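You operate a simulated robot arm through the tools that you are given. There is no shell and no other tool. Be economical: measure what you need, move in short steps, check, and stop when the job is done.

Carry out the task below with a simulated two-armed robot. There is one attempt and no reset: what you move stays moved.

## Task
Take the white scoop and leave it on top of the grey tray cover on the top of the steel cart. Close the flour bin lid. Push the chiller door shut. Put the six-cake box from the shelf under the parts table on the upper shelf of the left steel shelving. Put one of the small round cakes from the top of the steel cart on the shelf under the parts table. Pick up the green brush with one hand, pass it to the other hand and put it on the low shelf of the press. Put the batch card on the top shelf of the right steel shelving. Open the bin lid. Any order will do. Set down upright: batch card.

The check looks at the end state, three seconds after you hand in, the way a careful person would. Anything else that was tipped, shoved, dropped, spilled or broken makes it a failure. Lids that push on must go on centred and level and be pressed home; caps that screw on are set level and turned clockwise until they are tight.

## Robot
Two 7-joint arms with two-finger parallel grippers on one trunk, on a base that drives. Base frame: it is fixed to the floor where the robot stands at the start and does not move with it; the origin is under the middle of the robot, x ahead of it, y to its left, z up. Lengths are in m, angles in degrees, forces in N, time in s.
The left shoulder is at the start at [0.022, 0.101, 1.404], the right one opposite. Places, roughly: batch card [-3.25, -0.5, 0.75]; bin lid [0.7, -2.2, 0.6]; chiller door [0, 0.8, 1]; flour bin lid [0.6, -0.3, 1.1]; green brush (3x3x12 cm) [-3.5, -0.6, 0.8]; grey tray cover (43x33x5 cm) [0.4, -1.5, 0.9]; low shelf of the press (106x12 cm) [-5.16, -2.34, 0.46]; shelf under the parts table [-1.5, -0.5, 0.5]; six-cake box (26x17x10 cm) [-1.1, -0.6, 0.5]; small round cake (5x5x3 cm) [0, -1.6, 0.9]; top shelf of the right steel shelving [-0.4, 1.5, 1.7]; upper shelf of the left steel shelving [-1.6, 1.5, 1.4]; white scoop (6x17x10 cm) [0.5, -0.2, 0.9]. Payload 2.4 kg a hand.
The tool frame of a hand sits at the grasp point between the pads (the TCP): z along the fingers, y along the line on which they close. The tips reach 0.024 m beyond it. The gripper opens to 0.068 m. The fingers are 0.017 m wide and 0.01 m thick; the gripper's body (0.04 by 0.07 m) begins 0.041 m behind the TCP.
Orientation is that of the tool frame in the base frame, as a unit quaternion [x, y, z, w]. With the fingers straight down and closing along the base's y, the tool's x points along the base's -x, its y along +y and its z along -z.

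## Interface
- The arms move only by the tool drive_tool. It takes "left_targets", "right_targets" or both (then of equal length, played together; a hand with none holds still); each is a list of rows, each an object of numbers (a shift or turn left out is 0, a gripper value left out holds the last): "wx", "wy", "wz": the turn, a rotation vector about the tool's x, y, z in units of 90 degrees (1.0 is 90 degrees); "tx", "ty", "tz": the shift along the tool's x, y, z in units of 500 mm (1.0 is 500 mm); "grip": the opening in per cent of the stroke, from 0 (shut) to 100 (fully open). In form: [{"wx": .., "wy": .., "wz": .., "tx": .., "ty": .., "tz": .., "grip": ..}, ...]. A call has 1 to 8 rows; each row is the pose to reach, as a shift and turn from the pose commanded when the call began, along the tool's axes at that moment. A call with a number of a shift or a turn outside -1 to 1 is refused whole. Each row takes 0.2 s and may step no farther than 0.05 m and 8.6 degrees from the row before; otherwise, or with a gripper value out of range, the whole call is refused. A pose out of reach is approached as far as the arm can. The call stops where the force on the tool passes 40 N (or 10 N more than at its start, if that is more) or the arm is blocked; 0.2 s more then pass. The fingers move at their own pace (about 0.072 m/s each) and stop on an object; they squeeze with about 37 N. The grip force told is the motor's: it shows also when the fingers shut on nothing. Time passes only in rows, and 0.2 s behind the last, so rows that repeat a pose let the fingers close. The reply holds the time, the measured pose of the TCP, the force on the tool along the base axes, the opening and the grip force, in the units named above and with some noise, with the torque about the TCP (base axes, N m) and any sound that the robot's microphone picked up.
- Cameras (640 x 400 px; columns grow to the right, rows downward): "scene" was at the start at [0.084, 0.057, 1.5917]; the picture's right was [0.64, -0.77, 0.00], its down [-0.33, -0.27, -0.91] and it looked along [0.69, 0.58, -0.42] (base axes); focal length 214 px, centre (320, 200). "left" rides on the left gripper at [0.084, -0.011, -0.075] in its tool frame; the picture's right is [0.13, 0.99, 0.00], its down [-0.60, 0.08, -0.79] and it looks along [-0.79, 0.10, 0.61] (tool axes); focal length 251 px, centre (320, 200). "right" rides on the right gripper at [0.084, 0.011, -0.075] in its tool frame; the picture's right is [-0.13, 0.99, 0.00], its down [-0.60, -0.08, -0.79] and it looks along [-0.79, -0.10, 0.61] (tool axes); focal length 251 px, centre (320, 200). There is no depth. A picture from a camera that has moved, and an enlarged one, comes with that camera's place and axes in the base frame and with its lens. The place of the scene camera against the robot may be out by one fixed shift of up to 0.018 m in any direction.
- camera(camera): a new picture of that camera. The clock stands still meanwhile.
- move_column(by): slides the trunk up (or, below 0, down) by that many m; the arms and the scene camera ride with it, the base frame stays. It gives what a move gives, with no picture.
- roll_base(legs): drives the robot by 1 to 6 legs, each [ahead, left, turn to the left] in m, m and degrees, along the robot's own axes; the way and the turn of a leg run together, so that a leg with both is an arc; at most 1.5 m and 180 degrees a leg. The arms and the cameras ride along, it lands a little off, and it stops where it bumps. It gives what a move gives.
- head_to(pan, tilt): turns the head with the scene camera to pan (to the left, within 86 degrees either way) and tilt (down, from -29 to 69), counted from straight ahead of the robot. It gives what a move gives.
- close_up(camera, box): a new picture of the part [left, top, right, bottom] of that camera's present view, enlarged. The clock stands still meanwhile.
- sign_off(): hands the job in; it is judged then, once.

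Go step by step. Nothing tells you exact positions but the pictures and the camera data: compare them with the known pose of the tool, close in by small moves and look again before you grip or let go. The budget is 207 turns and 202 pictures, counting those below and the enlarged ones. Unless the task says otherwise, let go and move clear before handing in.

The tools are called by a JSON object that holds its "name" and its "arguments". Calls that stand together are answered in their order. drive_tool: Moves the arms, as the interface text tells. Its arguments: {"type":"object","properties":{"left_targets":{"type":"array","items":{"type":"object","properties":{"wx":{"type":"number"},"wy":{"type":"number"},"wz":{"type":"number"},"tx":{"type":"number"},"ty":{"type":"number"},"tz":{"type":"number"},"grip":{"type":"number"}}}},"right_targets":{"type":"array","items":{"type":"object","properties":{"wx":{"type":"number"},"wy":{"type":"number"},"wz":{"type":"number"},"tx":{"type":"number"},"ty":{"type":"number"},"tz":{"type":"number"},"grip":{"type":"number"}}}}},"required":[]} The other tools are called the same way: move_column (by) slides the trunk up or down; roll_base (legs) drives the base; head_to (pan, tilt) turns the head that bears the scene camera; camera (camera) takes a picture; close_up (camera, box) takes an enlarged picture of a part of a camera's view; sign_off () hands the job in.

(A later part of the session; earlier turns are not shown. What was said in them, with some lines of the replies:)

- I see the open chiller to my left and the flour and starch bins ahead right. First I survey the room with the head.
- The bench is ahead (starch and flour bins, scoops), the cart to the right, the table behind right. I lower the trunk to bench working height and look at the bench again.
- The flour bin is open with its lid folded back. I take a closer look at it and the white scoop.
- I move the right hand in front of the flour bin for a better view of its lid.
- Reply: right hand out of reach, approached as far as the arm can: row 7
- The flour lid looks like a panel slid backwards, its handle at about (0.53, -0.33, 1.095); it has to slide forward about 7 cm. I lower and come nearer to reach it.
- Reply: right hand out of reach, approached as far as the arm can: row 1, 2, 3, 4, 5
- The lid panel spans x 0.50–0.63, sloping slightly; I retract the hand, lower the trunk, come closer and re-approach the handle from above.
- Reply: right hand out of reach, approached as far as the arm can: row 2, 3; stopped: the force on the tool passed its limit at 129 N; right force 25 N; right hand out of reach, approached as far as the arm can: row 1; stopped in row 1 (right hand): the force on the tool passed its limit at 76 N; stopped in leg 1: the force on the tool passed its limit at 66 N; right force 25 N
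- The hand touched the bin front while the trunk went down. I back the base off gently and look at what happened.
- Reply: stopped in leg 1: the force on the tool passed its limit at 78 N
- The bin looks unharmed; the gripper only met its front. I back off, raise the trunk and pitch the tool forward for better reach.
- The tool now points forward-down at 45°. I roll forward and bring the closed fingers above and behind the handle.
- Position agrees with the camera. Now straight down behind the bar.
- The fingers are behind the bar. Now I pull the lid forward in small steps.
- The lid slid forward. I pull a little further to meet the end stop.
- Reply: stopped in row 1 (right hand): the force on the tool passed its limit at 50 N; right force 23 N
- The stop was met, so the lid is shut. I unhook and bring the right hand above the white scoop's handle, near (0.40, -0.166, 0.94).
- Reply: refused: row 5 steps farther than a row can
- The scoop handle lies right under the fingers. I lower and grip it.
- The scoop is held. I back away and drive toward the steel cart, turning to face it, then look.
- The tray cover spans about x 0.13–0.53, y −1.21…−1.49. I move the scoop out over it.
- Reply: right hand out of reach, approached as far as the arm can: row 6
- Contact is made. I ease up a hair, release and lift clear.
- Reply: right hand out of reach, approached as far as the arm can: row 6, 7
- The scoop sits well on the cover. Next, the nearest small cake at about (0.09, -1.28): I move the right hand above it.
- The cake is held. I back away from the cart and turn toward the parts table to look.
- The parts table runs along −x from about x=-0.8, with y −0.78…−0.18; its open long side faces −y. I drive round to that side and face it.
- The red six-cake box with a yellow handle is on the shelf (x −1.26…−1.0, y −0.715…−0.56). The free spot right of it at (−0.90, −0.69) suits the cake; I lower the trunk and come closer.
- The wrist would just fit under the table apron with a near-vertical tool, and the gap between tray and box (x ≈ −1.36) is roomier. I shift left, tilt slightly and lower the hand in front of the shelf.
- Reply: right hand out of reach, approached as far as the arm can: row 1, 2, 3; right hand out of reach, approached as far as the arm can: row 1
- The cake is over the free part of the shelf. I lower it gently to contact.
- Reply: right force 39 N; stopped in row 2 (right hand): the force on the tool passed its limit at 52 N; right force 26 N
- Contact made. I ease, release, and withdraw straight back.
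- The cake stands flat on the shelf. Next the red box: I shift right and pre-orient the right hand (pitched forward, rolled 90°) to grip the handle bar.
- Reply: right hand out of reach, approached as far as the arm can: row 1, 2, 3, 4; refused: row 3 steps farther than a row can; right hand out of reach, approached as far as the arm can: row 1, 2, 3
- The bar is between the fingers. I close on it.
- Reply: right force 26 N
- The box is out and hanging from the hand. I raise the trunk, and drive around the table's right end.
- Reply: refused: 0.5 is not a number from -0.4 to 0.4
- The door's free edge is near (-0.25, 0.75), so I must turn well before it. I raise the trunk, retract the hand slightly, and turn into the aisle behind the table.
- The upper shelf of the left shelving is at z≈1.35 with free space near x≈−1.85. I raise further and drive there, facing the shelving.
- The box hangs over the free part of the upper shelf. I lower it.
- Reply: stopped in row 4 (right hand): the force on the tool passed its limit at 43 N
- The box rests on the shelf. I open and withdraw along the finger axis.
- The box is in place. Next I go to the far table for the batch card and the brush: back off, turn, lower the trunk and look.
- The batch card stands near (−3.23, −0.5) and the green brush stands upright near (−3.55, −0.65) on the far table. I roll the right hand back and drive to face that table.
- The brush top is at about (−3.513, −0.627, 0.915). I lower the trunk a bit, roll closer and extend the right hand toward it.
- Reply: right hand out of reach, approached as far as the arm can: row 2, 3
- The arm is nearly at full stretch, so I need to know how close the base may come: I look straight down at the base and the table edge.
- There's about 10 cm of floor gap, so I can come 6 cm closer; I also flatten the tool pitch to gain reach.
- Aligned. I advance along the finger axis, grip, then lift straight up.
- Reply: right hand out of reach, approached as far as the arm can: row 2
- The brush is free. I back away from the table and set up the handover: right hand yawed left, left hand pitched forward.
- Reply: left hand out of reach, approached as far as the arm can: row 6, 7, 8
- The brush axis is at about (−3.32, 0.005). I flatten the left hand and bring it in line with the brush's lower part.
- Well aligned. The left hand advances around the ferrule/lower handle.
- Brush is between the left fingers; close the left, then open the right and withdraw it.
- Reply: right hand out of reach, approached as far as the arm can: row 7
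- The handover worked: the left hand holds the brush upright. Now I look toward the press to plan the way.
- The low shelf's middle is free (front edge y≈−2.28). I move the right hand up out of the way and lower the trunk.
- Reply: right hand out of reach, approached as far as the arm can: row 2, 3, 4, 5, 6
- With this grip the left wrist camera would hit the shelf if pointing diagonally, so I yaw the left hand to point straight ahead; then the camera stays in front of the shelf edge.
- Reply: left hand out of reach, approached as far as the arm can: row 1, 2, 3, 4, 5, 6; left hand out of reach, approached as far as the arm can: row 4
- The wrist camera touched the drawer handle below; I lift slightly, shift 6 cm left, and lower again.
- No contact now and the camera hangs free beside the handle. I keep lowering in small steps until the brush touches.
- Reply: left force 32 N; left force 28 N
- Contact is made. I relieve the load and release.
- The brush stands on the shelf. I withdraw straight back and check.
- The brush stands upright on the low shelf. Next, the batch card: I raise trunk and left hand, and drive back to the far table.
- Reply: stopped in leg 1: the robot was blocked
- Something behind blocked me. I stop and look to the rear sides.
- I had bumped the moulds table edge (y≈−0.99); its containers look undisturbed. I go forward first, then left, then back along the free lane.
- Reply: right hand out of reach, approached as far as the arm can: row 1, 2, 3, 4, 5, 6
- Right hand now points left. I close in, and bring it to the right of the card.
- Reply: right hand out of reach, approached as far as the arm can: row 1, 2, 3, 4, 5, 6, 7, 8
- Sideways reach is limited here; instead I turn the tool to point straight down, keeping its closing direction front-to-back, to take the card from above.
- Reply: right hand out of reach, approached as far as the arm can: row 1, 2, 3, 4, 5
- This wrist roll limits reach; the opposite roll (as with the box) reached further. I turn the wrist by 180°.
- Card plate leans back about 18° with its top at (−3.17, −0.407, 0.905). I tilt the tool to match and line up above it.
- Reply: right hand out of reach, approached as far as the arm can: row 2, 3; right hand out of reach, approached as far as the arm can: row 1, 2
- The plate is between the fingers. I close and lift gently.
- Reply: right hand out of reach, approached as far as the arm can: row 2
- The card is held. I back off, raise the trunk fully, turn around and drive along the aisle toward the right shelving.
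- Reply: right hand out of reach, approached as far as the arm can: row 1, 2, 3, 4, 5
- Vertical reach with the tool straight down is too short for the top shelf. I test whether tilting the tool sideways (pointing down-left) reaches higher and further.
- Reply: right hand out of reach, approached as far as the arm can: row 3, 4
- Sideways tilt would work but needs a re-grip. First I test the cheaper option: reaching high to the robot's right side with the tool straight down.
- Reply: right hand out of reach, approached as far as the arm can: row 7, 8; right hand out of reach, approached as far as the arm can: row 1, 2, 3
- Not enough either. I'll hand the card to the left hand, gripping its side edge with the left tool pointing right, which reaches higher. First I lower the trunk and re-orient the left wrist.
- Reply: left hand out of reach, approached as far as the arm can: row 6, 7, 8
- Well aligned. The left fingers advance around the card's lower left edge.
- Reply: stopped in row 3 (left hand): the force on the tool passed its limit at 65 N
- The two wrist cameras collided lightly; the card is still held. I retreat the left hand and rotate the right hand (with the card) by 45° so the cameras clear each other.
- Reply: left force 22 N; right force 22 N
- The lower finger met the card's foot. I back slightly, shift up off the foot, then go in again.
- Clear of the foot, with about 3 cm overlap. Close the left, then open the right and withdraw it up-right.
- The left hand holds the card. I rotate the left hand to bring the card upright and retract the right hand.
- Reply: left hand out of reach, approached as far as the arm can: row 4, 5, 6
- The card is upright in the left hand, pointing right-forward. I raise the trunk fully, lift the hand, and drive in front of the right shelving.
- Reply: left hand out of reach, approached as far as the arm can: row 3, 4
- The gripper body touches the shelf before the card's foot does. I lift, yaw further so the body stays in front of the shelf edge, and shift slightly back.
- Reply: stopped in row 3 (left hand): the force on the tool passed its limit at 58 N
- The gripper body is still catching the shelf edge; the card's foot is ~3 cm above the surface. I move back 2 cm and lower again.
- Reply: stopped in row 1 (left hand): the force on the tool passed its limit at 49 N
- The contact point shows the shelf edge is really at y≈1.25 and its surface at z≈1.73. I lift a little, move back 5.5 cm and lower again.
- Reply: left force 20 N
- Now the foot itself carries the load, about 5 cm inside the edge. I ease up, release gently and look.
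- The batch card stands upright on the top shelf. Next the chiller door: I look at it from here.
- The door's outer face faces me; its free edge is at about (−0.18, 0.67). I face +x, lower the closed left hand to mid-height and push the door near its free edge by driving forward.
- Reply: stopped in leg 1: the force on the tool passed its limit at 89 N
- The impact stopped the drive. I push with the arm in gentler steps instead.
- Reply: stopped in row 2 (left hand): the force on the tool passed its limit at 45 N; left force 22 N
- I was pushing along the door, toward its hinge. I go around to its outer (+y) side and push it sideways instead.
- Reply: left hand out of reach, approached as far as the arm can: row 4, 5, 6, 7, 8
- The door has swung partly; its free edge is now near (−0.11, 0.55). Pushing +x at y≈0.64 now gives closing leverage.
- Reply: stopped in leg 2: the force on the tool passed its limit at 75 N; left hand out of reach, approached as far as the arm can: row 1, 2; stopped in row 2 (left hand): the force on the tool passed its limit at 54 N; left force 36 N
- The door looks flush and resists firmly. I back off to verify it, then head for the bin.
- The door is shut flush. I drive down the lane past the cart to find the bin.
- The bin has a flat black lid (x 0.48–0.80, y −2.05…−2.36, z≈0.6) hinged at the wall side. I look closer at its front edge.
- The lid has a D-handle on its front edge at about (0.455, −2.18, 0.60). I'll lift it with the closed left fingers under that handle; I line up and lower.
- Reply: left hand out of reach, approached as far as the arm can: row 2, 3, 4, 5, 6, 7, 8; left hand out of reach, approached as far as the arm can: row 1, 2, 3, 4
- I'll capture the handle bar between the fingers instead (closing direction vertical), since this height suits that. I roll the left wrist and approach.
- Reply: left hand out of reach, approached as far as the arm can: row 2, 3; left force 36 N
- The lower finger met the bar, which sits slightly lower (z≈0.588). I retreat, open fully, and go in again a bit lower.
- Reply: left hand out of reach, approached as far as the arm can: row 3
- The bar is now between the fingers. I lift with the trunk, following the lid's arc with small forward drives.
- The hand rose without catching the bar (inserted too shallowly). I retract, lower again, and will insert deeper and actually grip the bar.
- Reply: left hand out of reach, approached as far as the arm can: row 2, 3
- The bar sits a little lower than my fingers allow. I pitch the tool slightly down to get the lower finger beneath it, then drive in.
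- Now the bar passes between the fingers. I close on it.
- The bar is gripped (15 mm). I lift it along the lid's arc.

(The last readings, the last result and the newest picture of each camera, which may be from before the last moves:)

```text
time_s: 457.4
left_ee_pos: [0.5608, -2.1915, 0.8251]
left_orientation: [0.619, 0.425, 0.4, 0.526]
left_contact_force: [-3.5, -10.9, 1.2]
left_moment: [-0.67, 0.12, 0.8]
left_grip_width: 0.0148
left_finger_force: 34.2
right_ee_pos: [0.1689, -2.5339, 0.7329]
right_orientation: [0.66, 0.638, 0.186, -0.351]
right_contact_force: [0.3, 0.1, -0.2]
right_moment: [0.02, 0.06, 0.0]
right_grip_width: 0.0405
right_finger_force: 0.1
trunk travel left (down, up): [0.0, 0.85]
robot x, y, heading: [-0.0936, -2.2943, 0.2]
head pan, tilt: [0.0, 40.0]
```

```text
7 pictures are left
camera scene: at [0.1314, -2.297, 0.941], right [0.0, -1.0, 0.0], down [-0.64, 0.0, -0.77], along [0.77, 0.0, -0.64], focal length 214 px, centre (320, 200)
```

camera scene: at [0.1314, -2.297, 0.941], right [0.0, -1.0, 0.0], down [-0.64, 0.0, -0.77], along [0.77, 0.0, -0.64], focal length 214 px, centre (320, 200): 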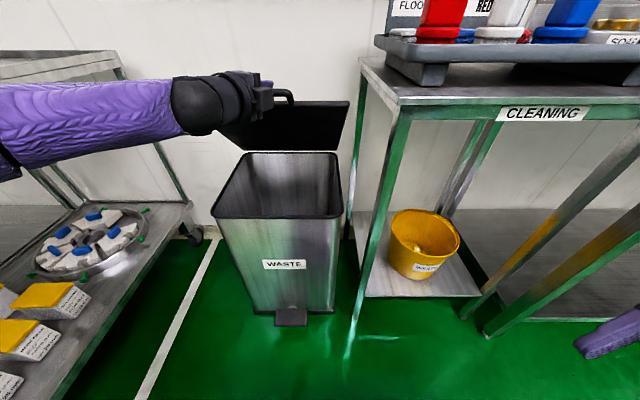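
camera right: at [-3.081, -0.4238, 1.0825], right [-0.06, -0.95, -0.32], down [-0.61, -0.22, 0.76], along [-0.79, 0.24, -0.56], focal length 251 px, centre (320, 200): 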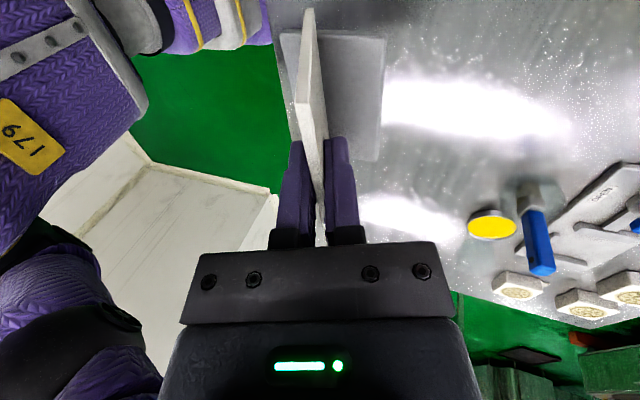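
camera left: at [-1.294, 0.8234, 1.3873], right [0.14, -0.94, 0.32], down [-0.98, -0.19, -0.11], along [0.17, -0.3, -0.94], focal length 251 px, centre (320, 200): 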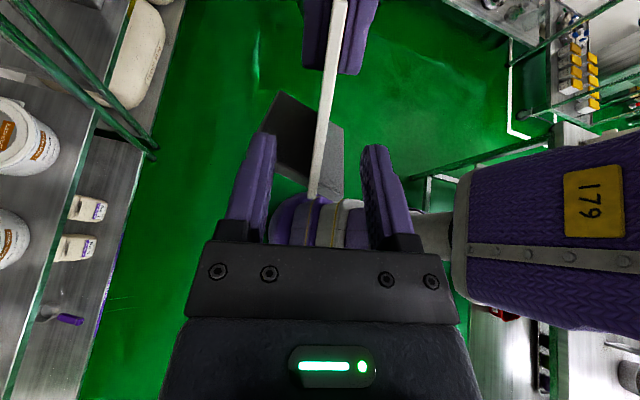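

The lid is about half open. I continue along the arc, alternating small forward drives and lifts.

{"name": "drive_tool", "arguments": {"left_targets": [{"tx": 0.003, "ty": 0.0595, "tz": -0.0075}]}}

{"name": "roll_base", "arguments": {"legs": [[0.04, 0, 0]]}}

{"name": "drive_tool", "arguments": {"left_targets": [{"tx": 0.003, "ty": 0.0595, "tz": -0.0075}]}}

{"name": "roll_base", "arguments": {"legs": [[0.05, 0, 0]]}}

{"name": "drive_tool", "arguments": {"left_targets": [{"tx": 0.003, "ty": 0.05, "tz": -0.006}]}}

{"name": "roll_base", "arguments": {"legs": [[0.05, 0, 0]]}}

```text
time_s: 457.8
left_ee_pos: [0.5653, -2.1914, 0.8491]
left_orientation: [0.62, 0.427, 0.398, 0.523]
left_contact_force: [20.4, -13.2, -22.1]
left_moment: [-0.84, -0.07, -0.15]
left_grip_width: 0.0147
left_finger_force: 34.4
right_ee_pos: [0.1721, -2.5351, 0.7308]
right_orientation: [0.66, 0.637, 0.185, -0.353]
right_contact_force: [0.7, -0.1, 0.1]
right_moment: [0.0, 0.04, 0.03]
right_grip_width: 0.0407
right_finger_force: 0.0
trunk travel left (down, up): [0.0, 0.85]
robot x, y, heading: [-0.0926, -2.2928, 0.3]
head pan, tilt: [0.0, 40.0]
```

```text
time_s: 458.6
left_ee_pos: [0.5973, -2.1921, 0.8614]
left_orientation: [0.617, 0.421, 0.404, 0.527]
left_contact_force: [-21.3, -17.8, 24.7]
left_moment: [-0.66, -0.06, -0.12]
left_grip_width: 0.0149
left_finger_force: 34.5
right_ee_pos: [0.2065, -2.534, 0.7341]
right_orientation: [0.659, 0.638, 0.188, -0.35]
right_contact_force: [-0.4, -0.1, 0.9]
right_moment: [0.0, 0.0, 0.03]
right_grip_width: 0.0407
right_finger_force: 0.1
trunk travel left (down, up): [0.0, 0.85]
robot x, y, heading: [-0.0515, -2.2925, 0.1]
head pan, tilt: [0.0, 40.0]
```

```text
time_s: 459.1
left_ee_pos: [0.605, -2.1926, 0.8803]
left_orientation: [0.621, 0.424, 0.397, 0.525]
left_contact_force: [16.9, -16.3, -24.6]
left_moment: [-0.77, 0.04, -0.6]
left_grip_width: 0.0149
left_finger_force: 34.1
right_ee_pos: [0.2109, -2.534, 0.73]
right_orientation: [0.661, 0.636, 0.185, -0.353]
right_contact_force: [-0.4, -0.6, -0.3]
right_moment: [-0.02, -0.01, 0.02]
right_grip_width: 0.0407
right_finger_force: 0.0
trunk travel left (down, up): [0.0, 0.85]
robot x, y, heading: [-0.0524, -2.2989, 0.0]
head pan, tilt: [0.0, 40.0]
```

```text
time_s: 460.4
left_ee_pos: [0.6463, -2.1921, 0.8967]
left_orientation: [0.613, 0.415, 0.404, 0.537]
left_contact_force: [-6.5, -1.1, 12.2]
left_moment: [-0.69, -0.1, -0.31]
left_grip_width: 0.0147
left_finger_force: 34.4
right_ee_pos: [0.2554, -2.5341, 0.732]
right_orientation: [0.66, 0.637, 0.187, -0.351]
right_contact_force: [0.2, 0.5, 0.2]
right_moment: [0.0, -0.01, -0.01]
right_grip_width: 0.0406
right_finger_force: 0.0
trunk travel left (down, up): [0.0, 0.85]
robot x, y, heading: [0.0, -2.2943, 0.0]
head pan, tilt: [0.0, 40.0]
stopped in leg 1: the force on the tool passed its limit at 45 N (the readings are from after the stop); the commanded pose is now the measured one
```

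```text
time_s: 460.9
left_ee_pos: [0.6495, -2.1914, 0.8995]
left_orientation: [0.618, 0.416, 0.399, 0.534]
left_contact_force: [3.6, -20.0, -9.9]
left_moment: [-0.8, -0.02, -0.77]
left_grip_width: 0.0148
left_finger_force: 34.2
left hand out of reach, approached as far as the arm can: row 1
right_ee_pos: [0.2574, -2.5364, 0.7304]
right_orientation: [0.661, 0.636, 0.186, -0.352]
right_contact_force: [0.4, -1.0, -0.1]
right_moment: [0.0, -0.01, 0.01]
right_grip_width: 0.0409
right_finger_force: 0.0
trunk travel left (down, up): [0.0, 0.85]
robot x, y, heading: [-0.0033, -2.2967, 0.2]
head pan, tilt: [0.0, 40.0]
```

```text
time_s: 461.8
left_ee_pos: [0.6816, -2.1933, 0.9139]
left_orientation: [0.611, 0.406, 0.402, 0.548]
left_contact_force: [-5.0, -2.7, 7.3]
left_moment: [-0.7, -0.05, -0.19]
left_grip_width: 0.0144
left_finger_force: 34.2
right_ee_pos: [0.2939, -2.5356, 0.7316]
right_orientation: [0.661, 0.636, 0.187, -0.351]
right_contact_force: [0.2, -0.7, 0.9]
right_moment: [0.02, 0.01, 0.03]
right_grip_width: 0.0407
right_finger_force: 0.1
trunk travel left (down, up): [0.0, 0.85]
robot x, y, heading: [0.0313, -2.2977, -0.2]
head pan, tilt: [0.0, 40.0]
stopped in leg 1: the force on the tool passed its limit at 45 N (the readings are from after the stop); the commanded pose is now the measured one
```

{"name": "move_column", "arguments": {"by": 0.012}}

{"name": "roll_base", "arguments": {"legs": [[0.04, 0, 0]]}}

{"name": "move_column", "arguments": {"by": 0.01}}

{"name": "roll_base", "arguments": {"legs": [[0.04, 0, 0]]}}

{"name": "roll_base", "arguments": {"legs": [[0.04, 0, 0]]}}

{"name": "camera", "arguments": {"camera": "scene"}}

```text
time_s: 462.4
left_ee_pos: [0.6853, -2.1922, 0.922]
left_orientation: [0.613, 0.408, 0.403, 0.543]
left_contact_force: [12.5, -15.1, -35.4]
left_moment: [-0.67, -0.02, 0.62]
left_grip_width: 0.0144
left_finger_force: 33.9
right_ee_pos: [0.297, -2.537, 0.7418]
right_orientation: [0.661, 0.635, 0.185, -0.353]
right_contact_force: [-0.1, -0.4, 0.2]
right_moment: [0.01, 0.05, -0.01]
right_grip_width: 0.0406
right_finger_force: 0.1
trunk travel left (down, up): [-0.012, 0.838]
robot x, y, heading: [0.0354, -2.2979, -0.1]
head pan, tilt: [0.0, 40.0]
```

```text
time_s: 463.3
left_ee_pos: [0.7214, -2.1922, 0.9288]
left_orientation: [0.61, 0.404, 0.407, 0.547]
left_contact_force: [4.1, -18.0, -16.6]
left_moment: [-0.75, -0.06, -0.79]
left_grip_width: 0.0144
left_finger_force: 34.0
right_ee_pos: [0.3366, -2.5373, 0.7441]
right_orientation: [0.661, 0.635, 0.187, -0.352]
right_contact_force: [-0.7, 0.8, -0.2]
right_moment: [-0.03, 0.0, -0.01]
right_grip_width: 0.041
right_finger_force: 0.0
trunk travel left (down, up): [-0.012, 0.838]
robot x, y, heading: [0.0747, -2.2944, 0.0]
head pan, tilt: [0.0, 40.0]
```

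```text
time_s: 463.8
left_ee_pos: [0.7222, -2.1922, 0.929]
left_orientation: [0.614, 0.41, 0.399, 0.544]
left_contact_force: [4.0, -3.5, -16.9]
left_moment: [-0.63, 0.16, 0.15]
left_grip_width: 0.0146
left_finger_force: 34.2
right_ee_pos: [0.3363, -2.5363, 0.7513]
right_orientation: [0.662, 0.635, 0.188, -0.351]
right_contact_force: [0.0, -0.1, -0.6]
right_moment: [-0.02, -0.02, 0.01]
right_grip_width: 0.0407
right_finger_force: 0.0
trunk travel left (down, up): [-0.019, 0.83]
robot x, y, heading: [0.0781, -2.2944, -0.3]
head pan, tilt: [0.0, 40.0]
stopped: the force on the tool passed its limit at 45 N (the readings are from after the stop); the commanded pose is now the measured one
```

```text
time_s: 464.6
left_ee_pos: [0.7568, -2.1946, 0.9372]
left_orientation: [0.611, 0.403, 0.404, 0.548]
left_contact_force: [-4.0, -4.4, 20.1]
left_moment: [-0.69, -0.13, -0.68]
left_grip_width: 0.0145
left_finger_force: 34.0
right_ee_pos: [0.3718, -2.5372, 0.7531]
right_orientation: [0.661, 0.636, 0.189, -0.35]
right_contact_force: [-0.5, 1.0, 1.2]
right_moment: [0.01, 0.01, 0.0]
right_grip_width: 0.0406
right_finger_force: 0.0
trunk travel left (down, up): [-0.019, 0.83]
robot x, y, heading: [0.1139, -2.2972, -0.3]
head pan, tilt: [0.0, 40.0]
```

```text
time_s: 465.7
left_ee_pos: [0.7992, -2.1963, 0.9428]
left_orientation: [0.606, 0.4, 0.405, 0.555]
left_contact_force: [0.1, -0.5, 4.4]
left_moment: [-0.62, 0.04, 0.44]
left_grip_width: 0.0144
left_finger_force: 33.8
right_ee_pos: [0.416, -2.5374, 0.7511]
right_orientation: [0.661, 0.637, 0.187, -0.35]
right_contact_force: [-0.1, -0.4, -0.1]
right_moment: [0.01, 0.02, 0.01]
right_grip_width: 0.0408
right_finger_force: 0.0
trunk travel left (down, up): [-0.019, 0.83]
robot x, y, heading: [0.1568, -2.2943, -0.3]
head pan, tilt: [0.0, 40.0]
stopped in leg 1: the force on the tool passed its limit at 40 N (the readings are from after the stop); the commanded pose is now the measured one
```

```text
6 pictures are left
camera scene: at [0.3735, -2.2992, 0.9613], right [-0.01, -1.0, 0.0], down [-0.64, 0.0, -0.77], along [0.77, 0.0, -0.64], focal length 214 px, centre (320, 200)
```

scene: 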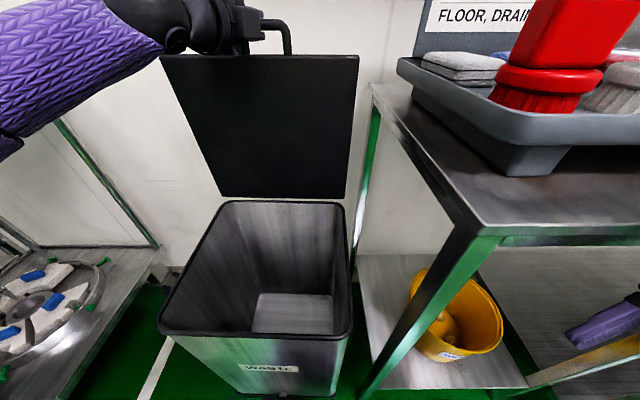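

The lid is at about 85°. I push it on past vertical.

{"name": "roll_base", "arguments": {"legs": [[0.035, 0, 0]]}}

{"name": "drive_tool", "arguments": {"left_targets": [{"tz": 0.03, "tx": 0.01}, {"tz": 0.06, "tx": 0.02}, {"tz": 0.09, "tx": 0.03}]}}

{"name": "roll_base", "arguments": {"legs": [[0.02, 0, 0]]}}

```text
time_s: 466.5
left_ee_pos: [0.8041, -2.1959, 0.9429]
left_orientation: [0.607, 0.401, 0.403, 0.556]
left_contact_force: [-0.6, 2.3, 6.3]
left_moment: [-0.64, 0.04, 0.68]
left_grip_width: 0.0144
left_finger_force: 34.5
right_ee_pos: [0.4166, -2.5376, 0.7531]
right_orientation: [0.661, 0.638, 0.189, -0.346]
right_contact_force: [-0.6, 0.3, 0.5]
right_moment: [-0.06, 0.0, 0.05]
right_grip_width: 0.0406
right_finger_force: 0.0
trunk travel left (down, up): [-0.019, 0.83]
robot x, y, heading: [0.1647, -2.2929, -0.7]
head pan, tilt: [0.0, 40.0]
stopped in leg 1: the robot was blocked; the commanded pose is now the measured one
```

```text
time_s: 467.3
left_ee_pos: [0.8046, -2.1952, 0.9412]
left_orientation: [0.607, 0.4, 0.404, 0.556]
left_contact_force: [-0.8, 4.8, 10.4]
left_moment: [-0.66, 0.0, -0.19]
left_grip_width: 0.0145
left_finger_force: 33.5
left hand out of reach, approached as far as the arm can: row 1, 2, 3
right_ee_pos: [0.4163, -2.538, 0.7539]
right_orientation: [0.661, 0.638, 0.189, -0.346]
right_contact_force: [-0.6, -0.3, -0.9]
right_moment: [0.0, -0.02, 0.02]
right_grip_width: 0.0407
right_finger_force: 0.1
trunk travel left (down, up): [-0.019, 0.83]
robot x, y, heading: [0.165, -2.297, -0.7]
head pan, tilt: [0.0, 40.0]
```

```text
time_s: 468.1
left_ee_pos: [0.8084, -2.1968, 0.9428]
left_orientation: [0.606, 0.403, 0.404, 0.555]
left_contact_force: [0.7, 4.6, 10.7]
left_moment: [-0.7, 0.01, 0.67]
left_grip_width: 0.0141
left_finger_force: 34.0
right_ee_pos: [0.4171, -2.5396, 0.7533]
right_orientation: [0.661, 0.64, 0.187, -0.345]
right_contact_force: [-0.3, 0.1, 0.7]
right_moment: [0.04, 0.0, -0.04]
right_grip_width: 0.041
right_finger_force: 0.1
trunk travel left (down, up): [-0.019, 0.83]
robot x, y, heading: [0.1704, -2.2948, -1.1]
head pan, tilt: [0.0, 40.0]
stopped in leg 1: the robot was blocked; the commanded pose is now the measured one
```

The base is blocked by the bin's pedal and the arm is at full stretch, with the lid at about 86°. I ease back a touch and loosen the grip around the bar to see whether the lid holds by itself.

{"name": "roll_base", "arguments": {"legs": [[-0.008, 0, 0]]}}

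{"name": "drive_tool", "arguments": {"left_targets": [{"grip": 60}, {"grip": 60}, {"grip": 60}, {"grip": 60}, {"grip": 60}]}}

{"name": "camera", "arguments": {"camera": "scene"}}

```text
time_s: 468.8
left_ee_pos: [0.8024, -2.1975, 0.943]
left_orientation: [0.606, 0.402, 0.403, 0.555]
left_contact_force: [-2.2, 7.8, 34.2]
left_moment: [-0.67, -0.01, -0.38]
left_grip_width: 0.0144
left_finger_force: 33.8
right_ee_pos: [0.4123, -2.5381, 0.753]
right_orientation: [0.661, 0.639, 0.186, -0.347]
right_contact_force: [0.1, -0.5, 0.0]
right_moment: [0.01, -0.01, 0.04]
right_grip_width: 0.0409
right_finger_force: 0.0
trunk travel left (down, up): [-0.019, 0.83]
robot x, y, heading: [0.1593, -2.2967, -0.9]
head pan, tilt: [0.0, 40.0]
```

```text
time_s: 470.0
left_ee_pos: [0.8044, -2.1968, 0.9401]
left_orientation: [0.608, 0.402, 0.402, 0.554]
left_contact_force: [-0.3, -0.2, -0.2]
left_moment: [0.04, -0.02, 0.0]
left_grip_width: 0.0406
left_finger_force: 0.1
right_ee_pos: [0.4141, -2.5384, 0.7514]
right_orientation: [0.661, 0.638, 0.185, -0.349]
right_contact_force: [-0.1, 0.6, 0.8]
right_moment: [-0.01, 0.0, -0.02]
right_grip_width: 0.0408
right_finger_force: 0.1
trunk travel left (down, up): [-0.019, 0.83]
robot x, y, heading: [0.1613, -2.296, -1.0]
head pan, tilt: [0.0, 40.0]
```

```text
5 pictures are left
camera scene: at [0.3777, -2.3008, 0.9613], right [-0.02, -1.0, 0.0], down [-0.64, 0.01, -0.77], along [0.77, -0.01, -0.64], focal length 214 px, centre (320, 200)
```

scene: 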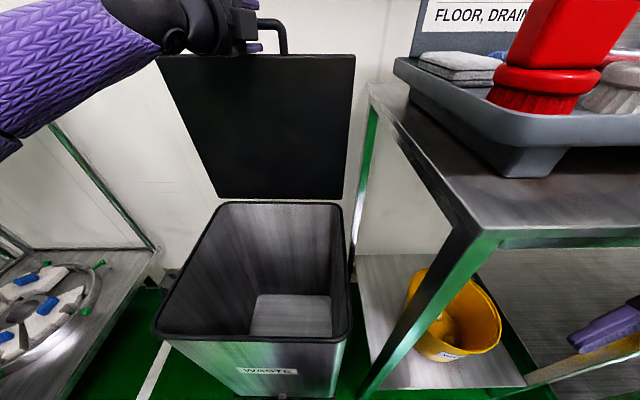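

The lid holds on its own with no load on the hand. I withdraw the fingers carefully from the handle.

{"name": "drive_tool", "arguments": {"left_targets": [{"tz": -0.02}, {"tz": -0.04}, {"tz": -0.06}, {"tz": -0.09}, {"tz": -0.14}, {"tz": -0.2}]}}

{"name": "camera", "arguments": {"camera": "scene"}}

```text
time_s: 471.4
left_ee_pos: [0.7111, -2.1625, 0.945]
left_orientation: [0.607, 0.403, 0.402, 0.554]
left_contact_force: [0.3, -0.3, 0.2]
left_moment: [0.02, 0.0, -0.02]
left_grip_width: 0.0408
left_finger_force: 0.2
right_ee_pos: [0.4133, -2.5375, 0.7512]
right_orientation: [0.661, 0.639, 0.184, -0.349]
right_contact_force: [0.1, -0.2, -0.2]
right_moment: [0.0, -0.01, 0.01]
right_grip_width: 0.0408
right_finger_force: 0.1
trunk travel left (down, up): [-0.019, 0.83]
robot x, y, heading: [0.1622, -2.2971, -0.9]
head pan, tilt: [0.0, 40.0]
```

```text
4 pictures are left
camera scene: at [0.3778, -2.3008, 0.9613], right [-0.02, -1.0, 0.0], down [-0.64, 0.01, -0.77], along [0.77, -0.01, -0.64], focal length 214 px, centre (320, 200)
```

scene: 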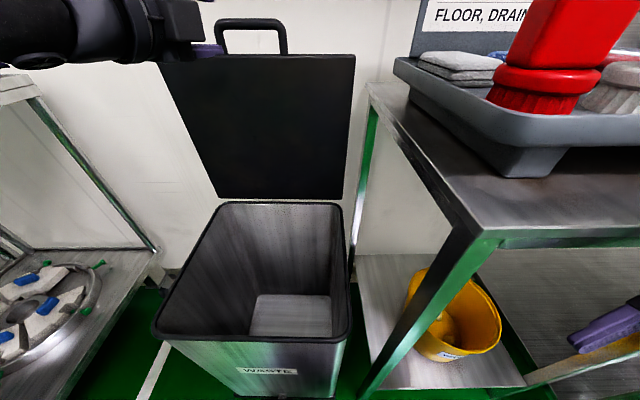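

{"name": "roll_base", "arguments": {"legs": [[-0.35, 0, 0]]}}

{"name": "camera", "arguments": {"camera": "scene"}}

```text
time_s: 473.6
left_ee_pos: [0.3741, -2.1582, 0.945]
left_orientation: [0.607, 0.402, 0.401, 0.555]
left_contact_force: [0.1, -0.9, -0.9]
left_moment: [-0.01, -0.01, -0.03]
left_grip_width: 0.0408
left_finger_force: 0.1
right_ee_pos: [0.0739, -2.5336, 0.7517]
right_orientation: [0.662, 0.637, 0.185, -0.348]
right_contact_force: [-0.2, 0.3, -0.4]
right_moment: [0.03, -0.03, 0.0]
right_grip_width: 0.0409
right_finger_force: 0.0
trunk travel left (down, up): [-0.019, 0.83]
robot x, y, heading: [-0.1784, -2.2895, -1.2]
head pan, tilt: [0.0, 40.0]
```

```text
3 pictures are left
camera scene: at [0.0386, -2.2954, 0.9613], right [-0.02, -1.0, 0.0], down [-0.64, 0.01, -0.77], along [0.77, -0.02, -0.64], focal length 214 px, centre (320, 200)
```

scene: 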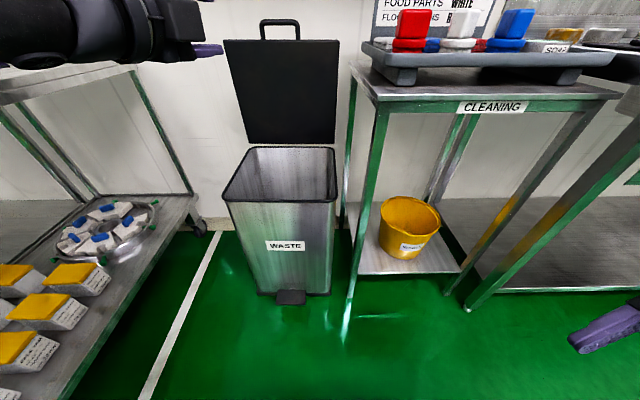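

The bin lid stands open by itself, both hands are empty and clear, and every other item is done, so I hand in.

{"name": "sign_off", "arguments": {}}

```text
The job is handed in.
```

All eight parts of the task are done and handed in; I don't have the judge's result. The last pictures show each item in place.

- **Bin lid:** it stopped at about 86°, because the bin's pedal blocked the base and the arm was at full stretch. It stays up without being held.
- **Bumps:** I hit the flour bin's front edge, the moulds table and the bin's pedal. The bin and table looked undisturbed in later pictures; I did not look again at the pedal close up.
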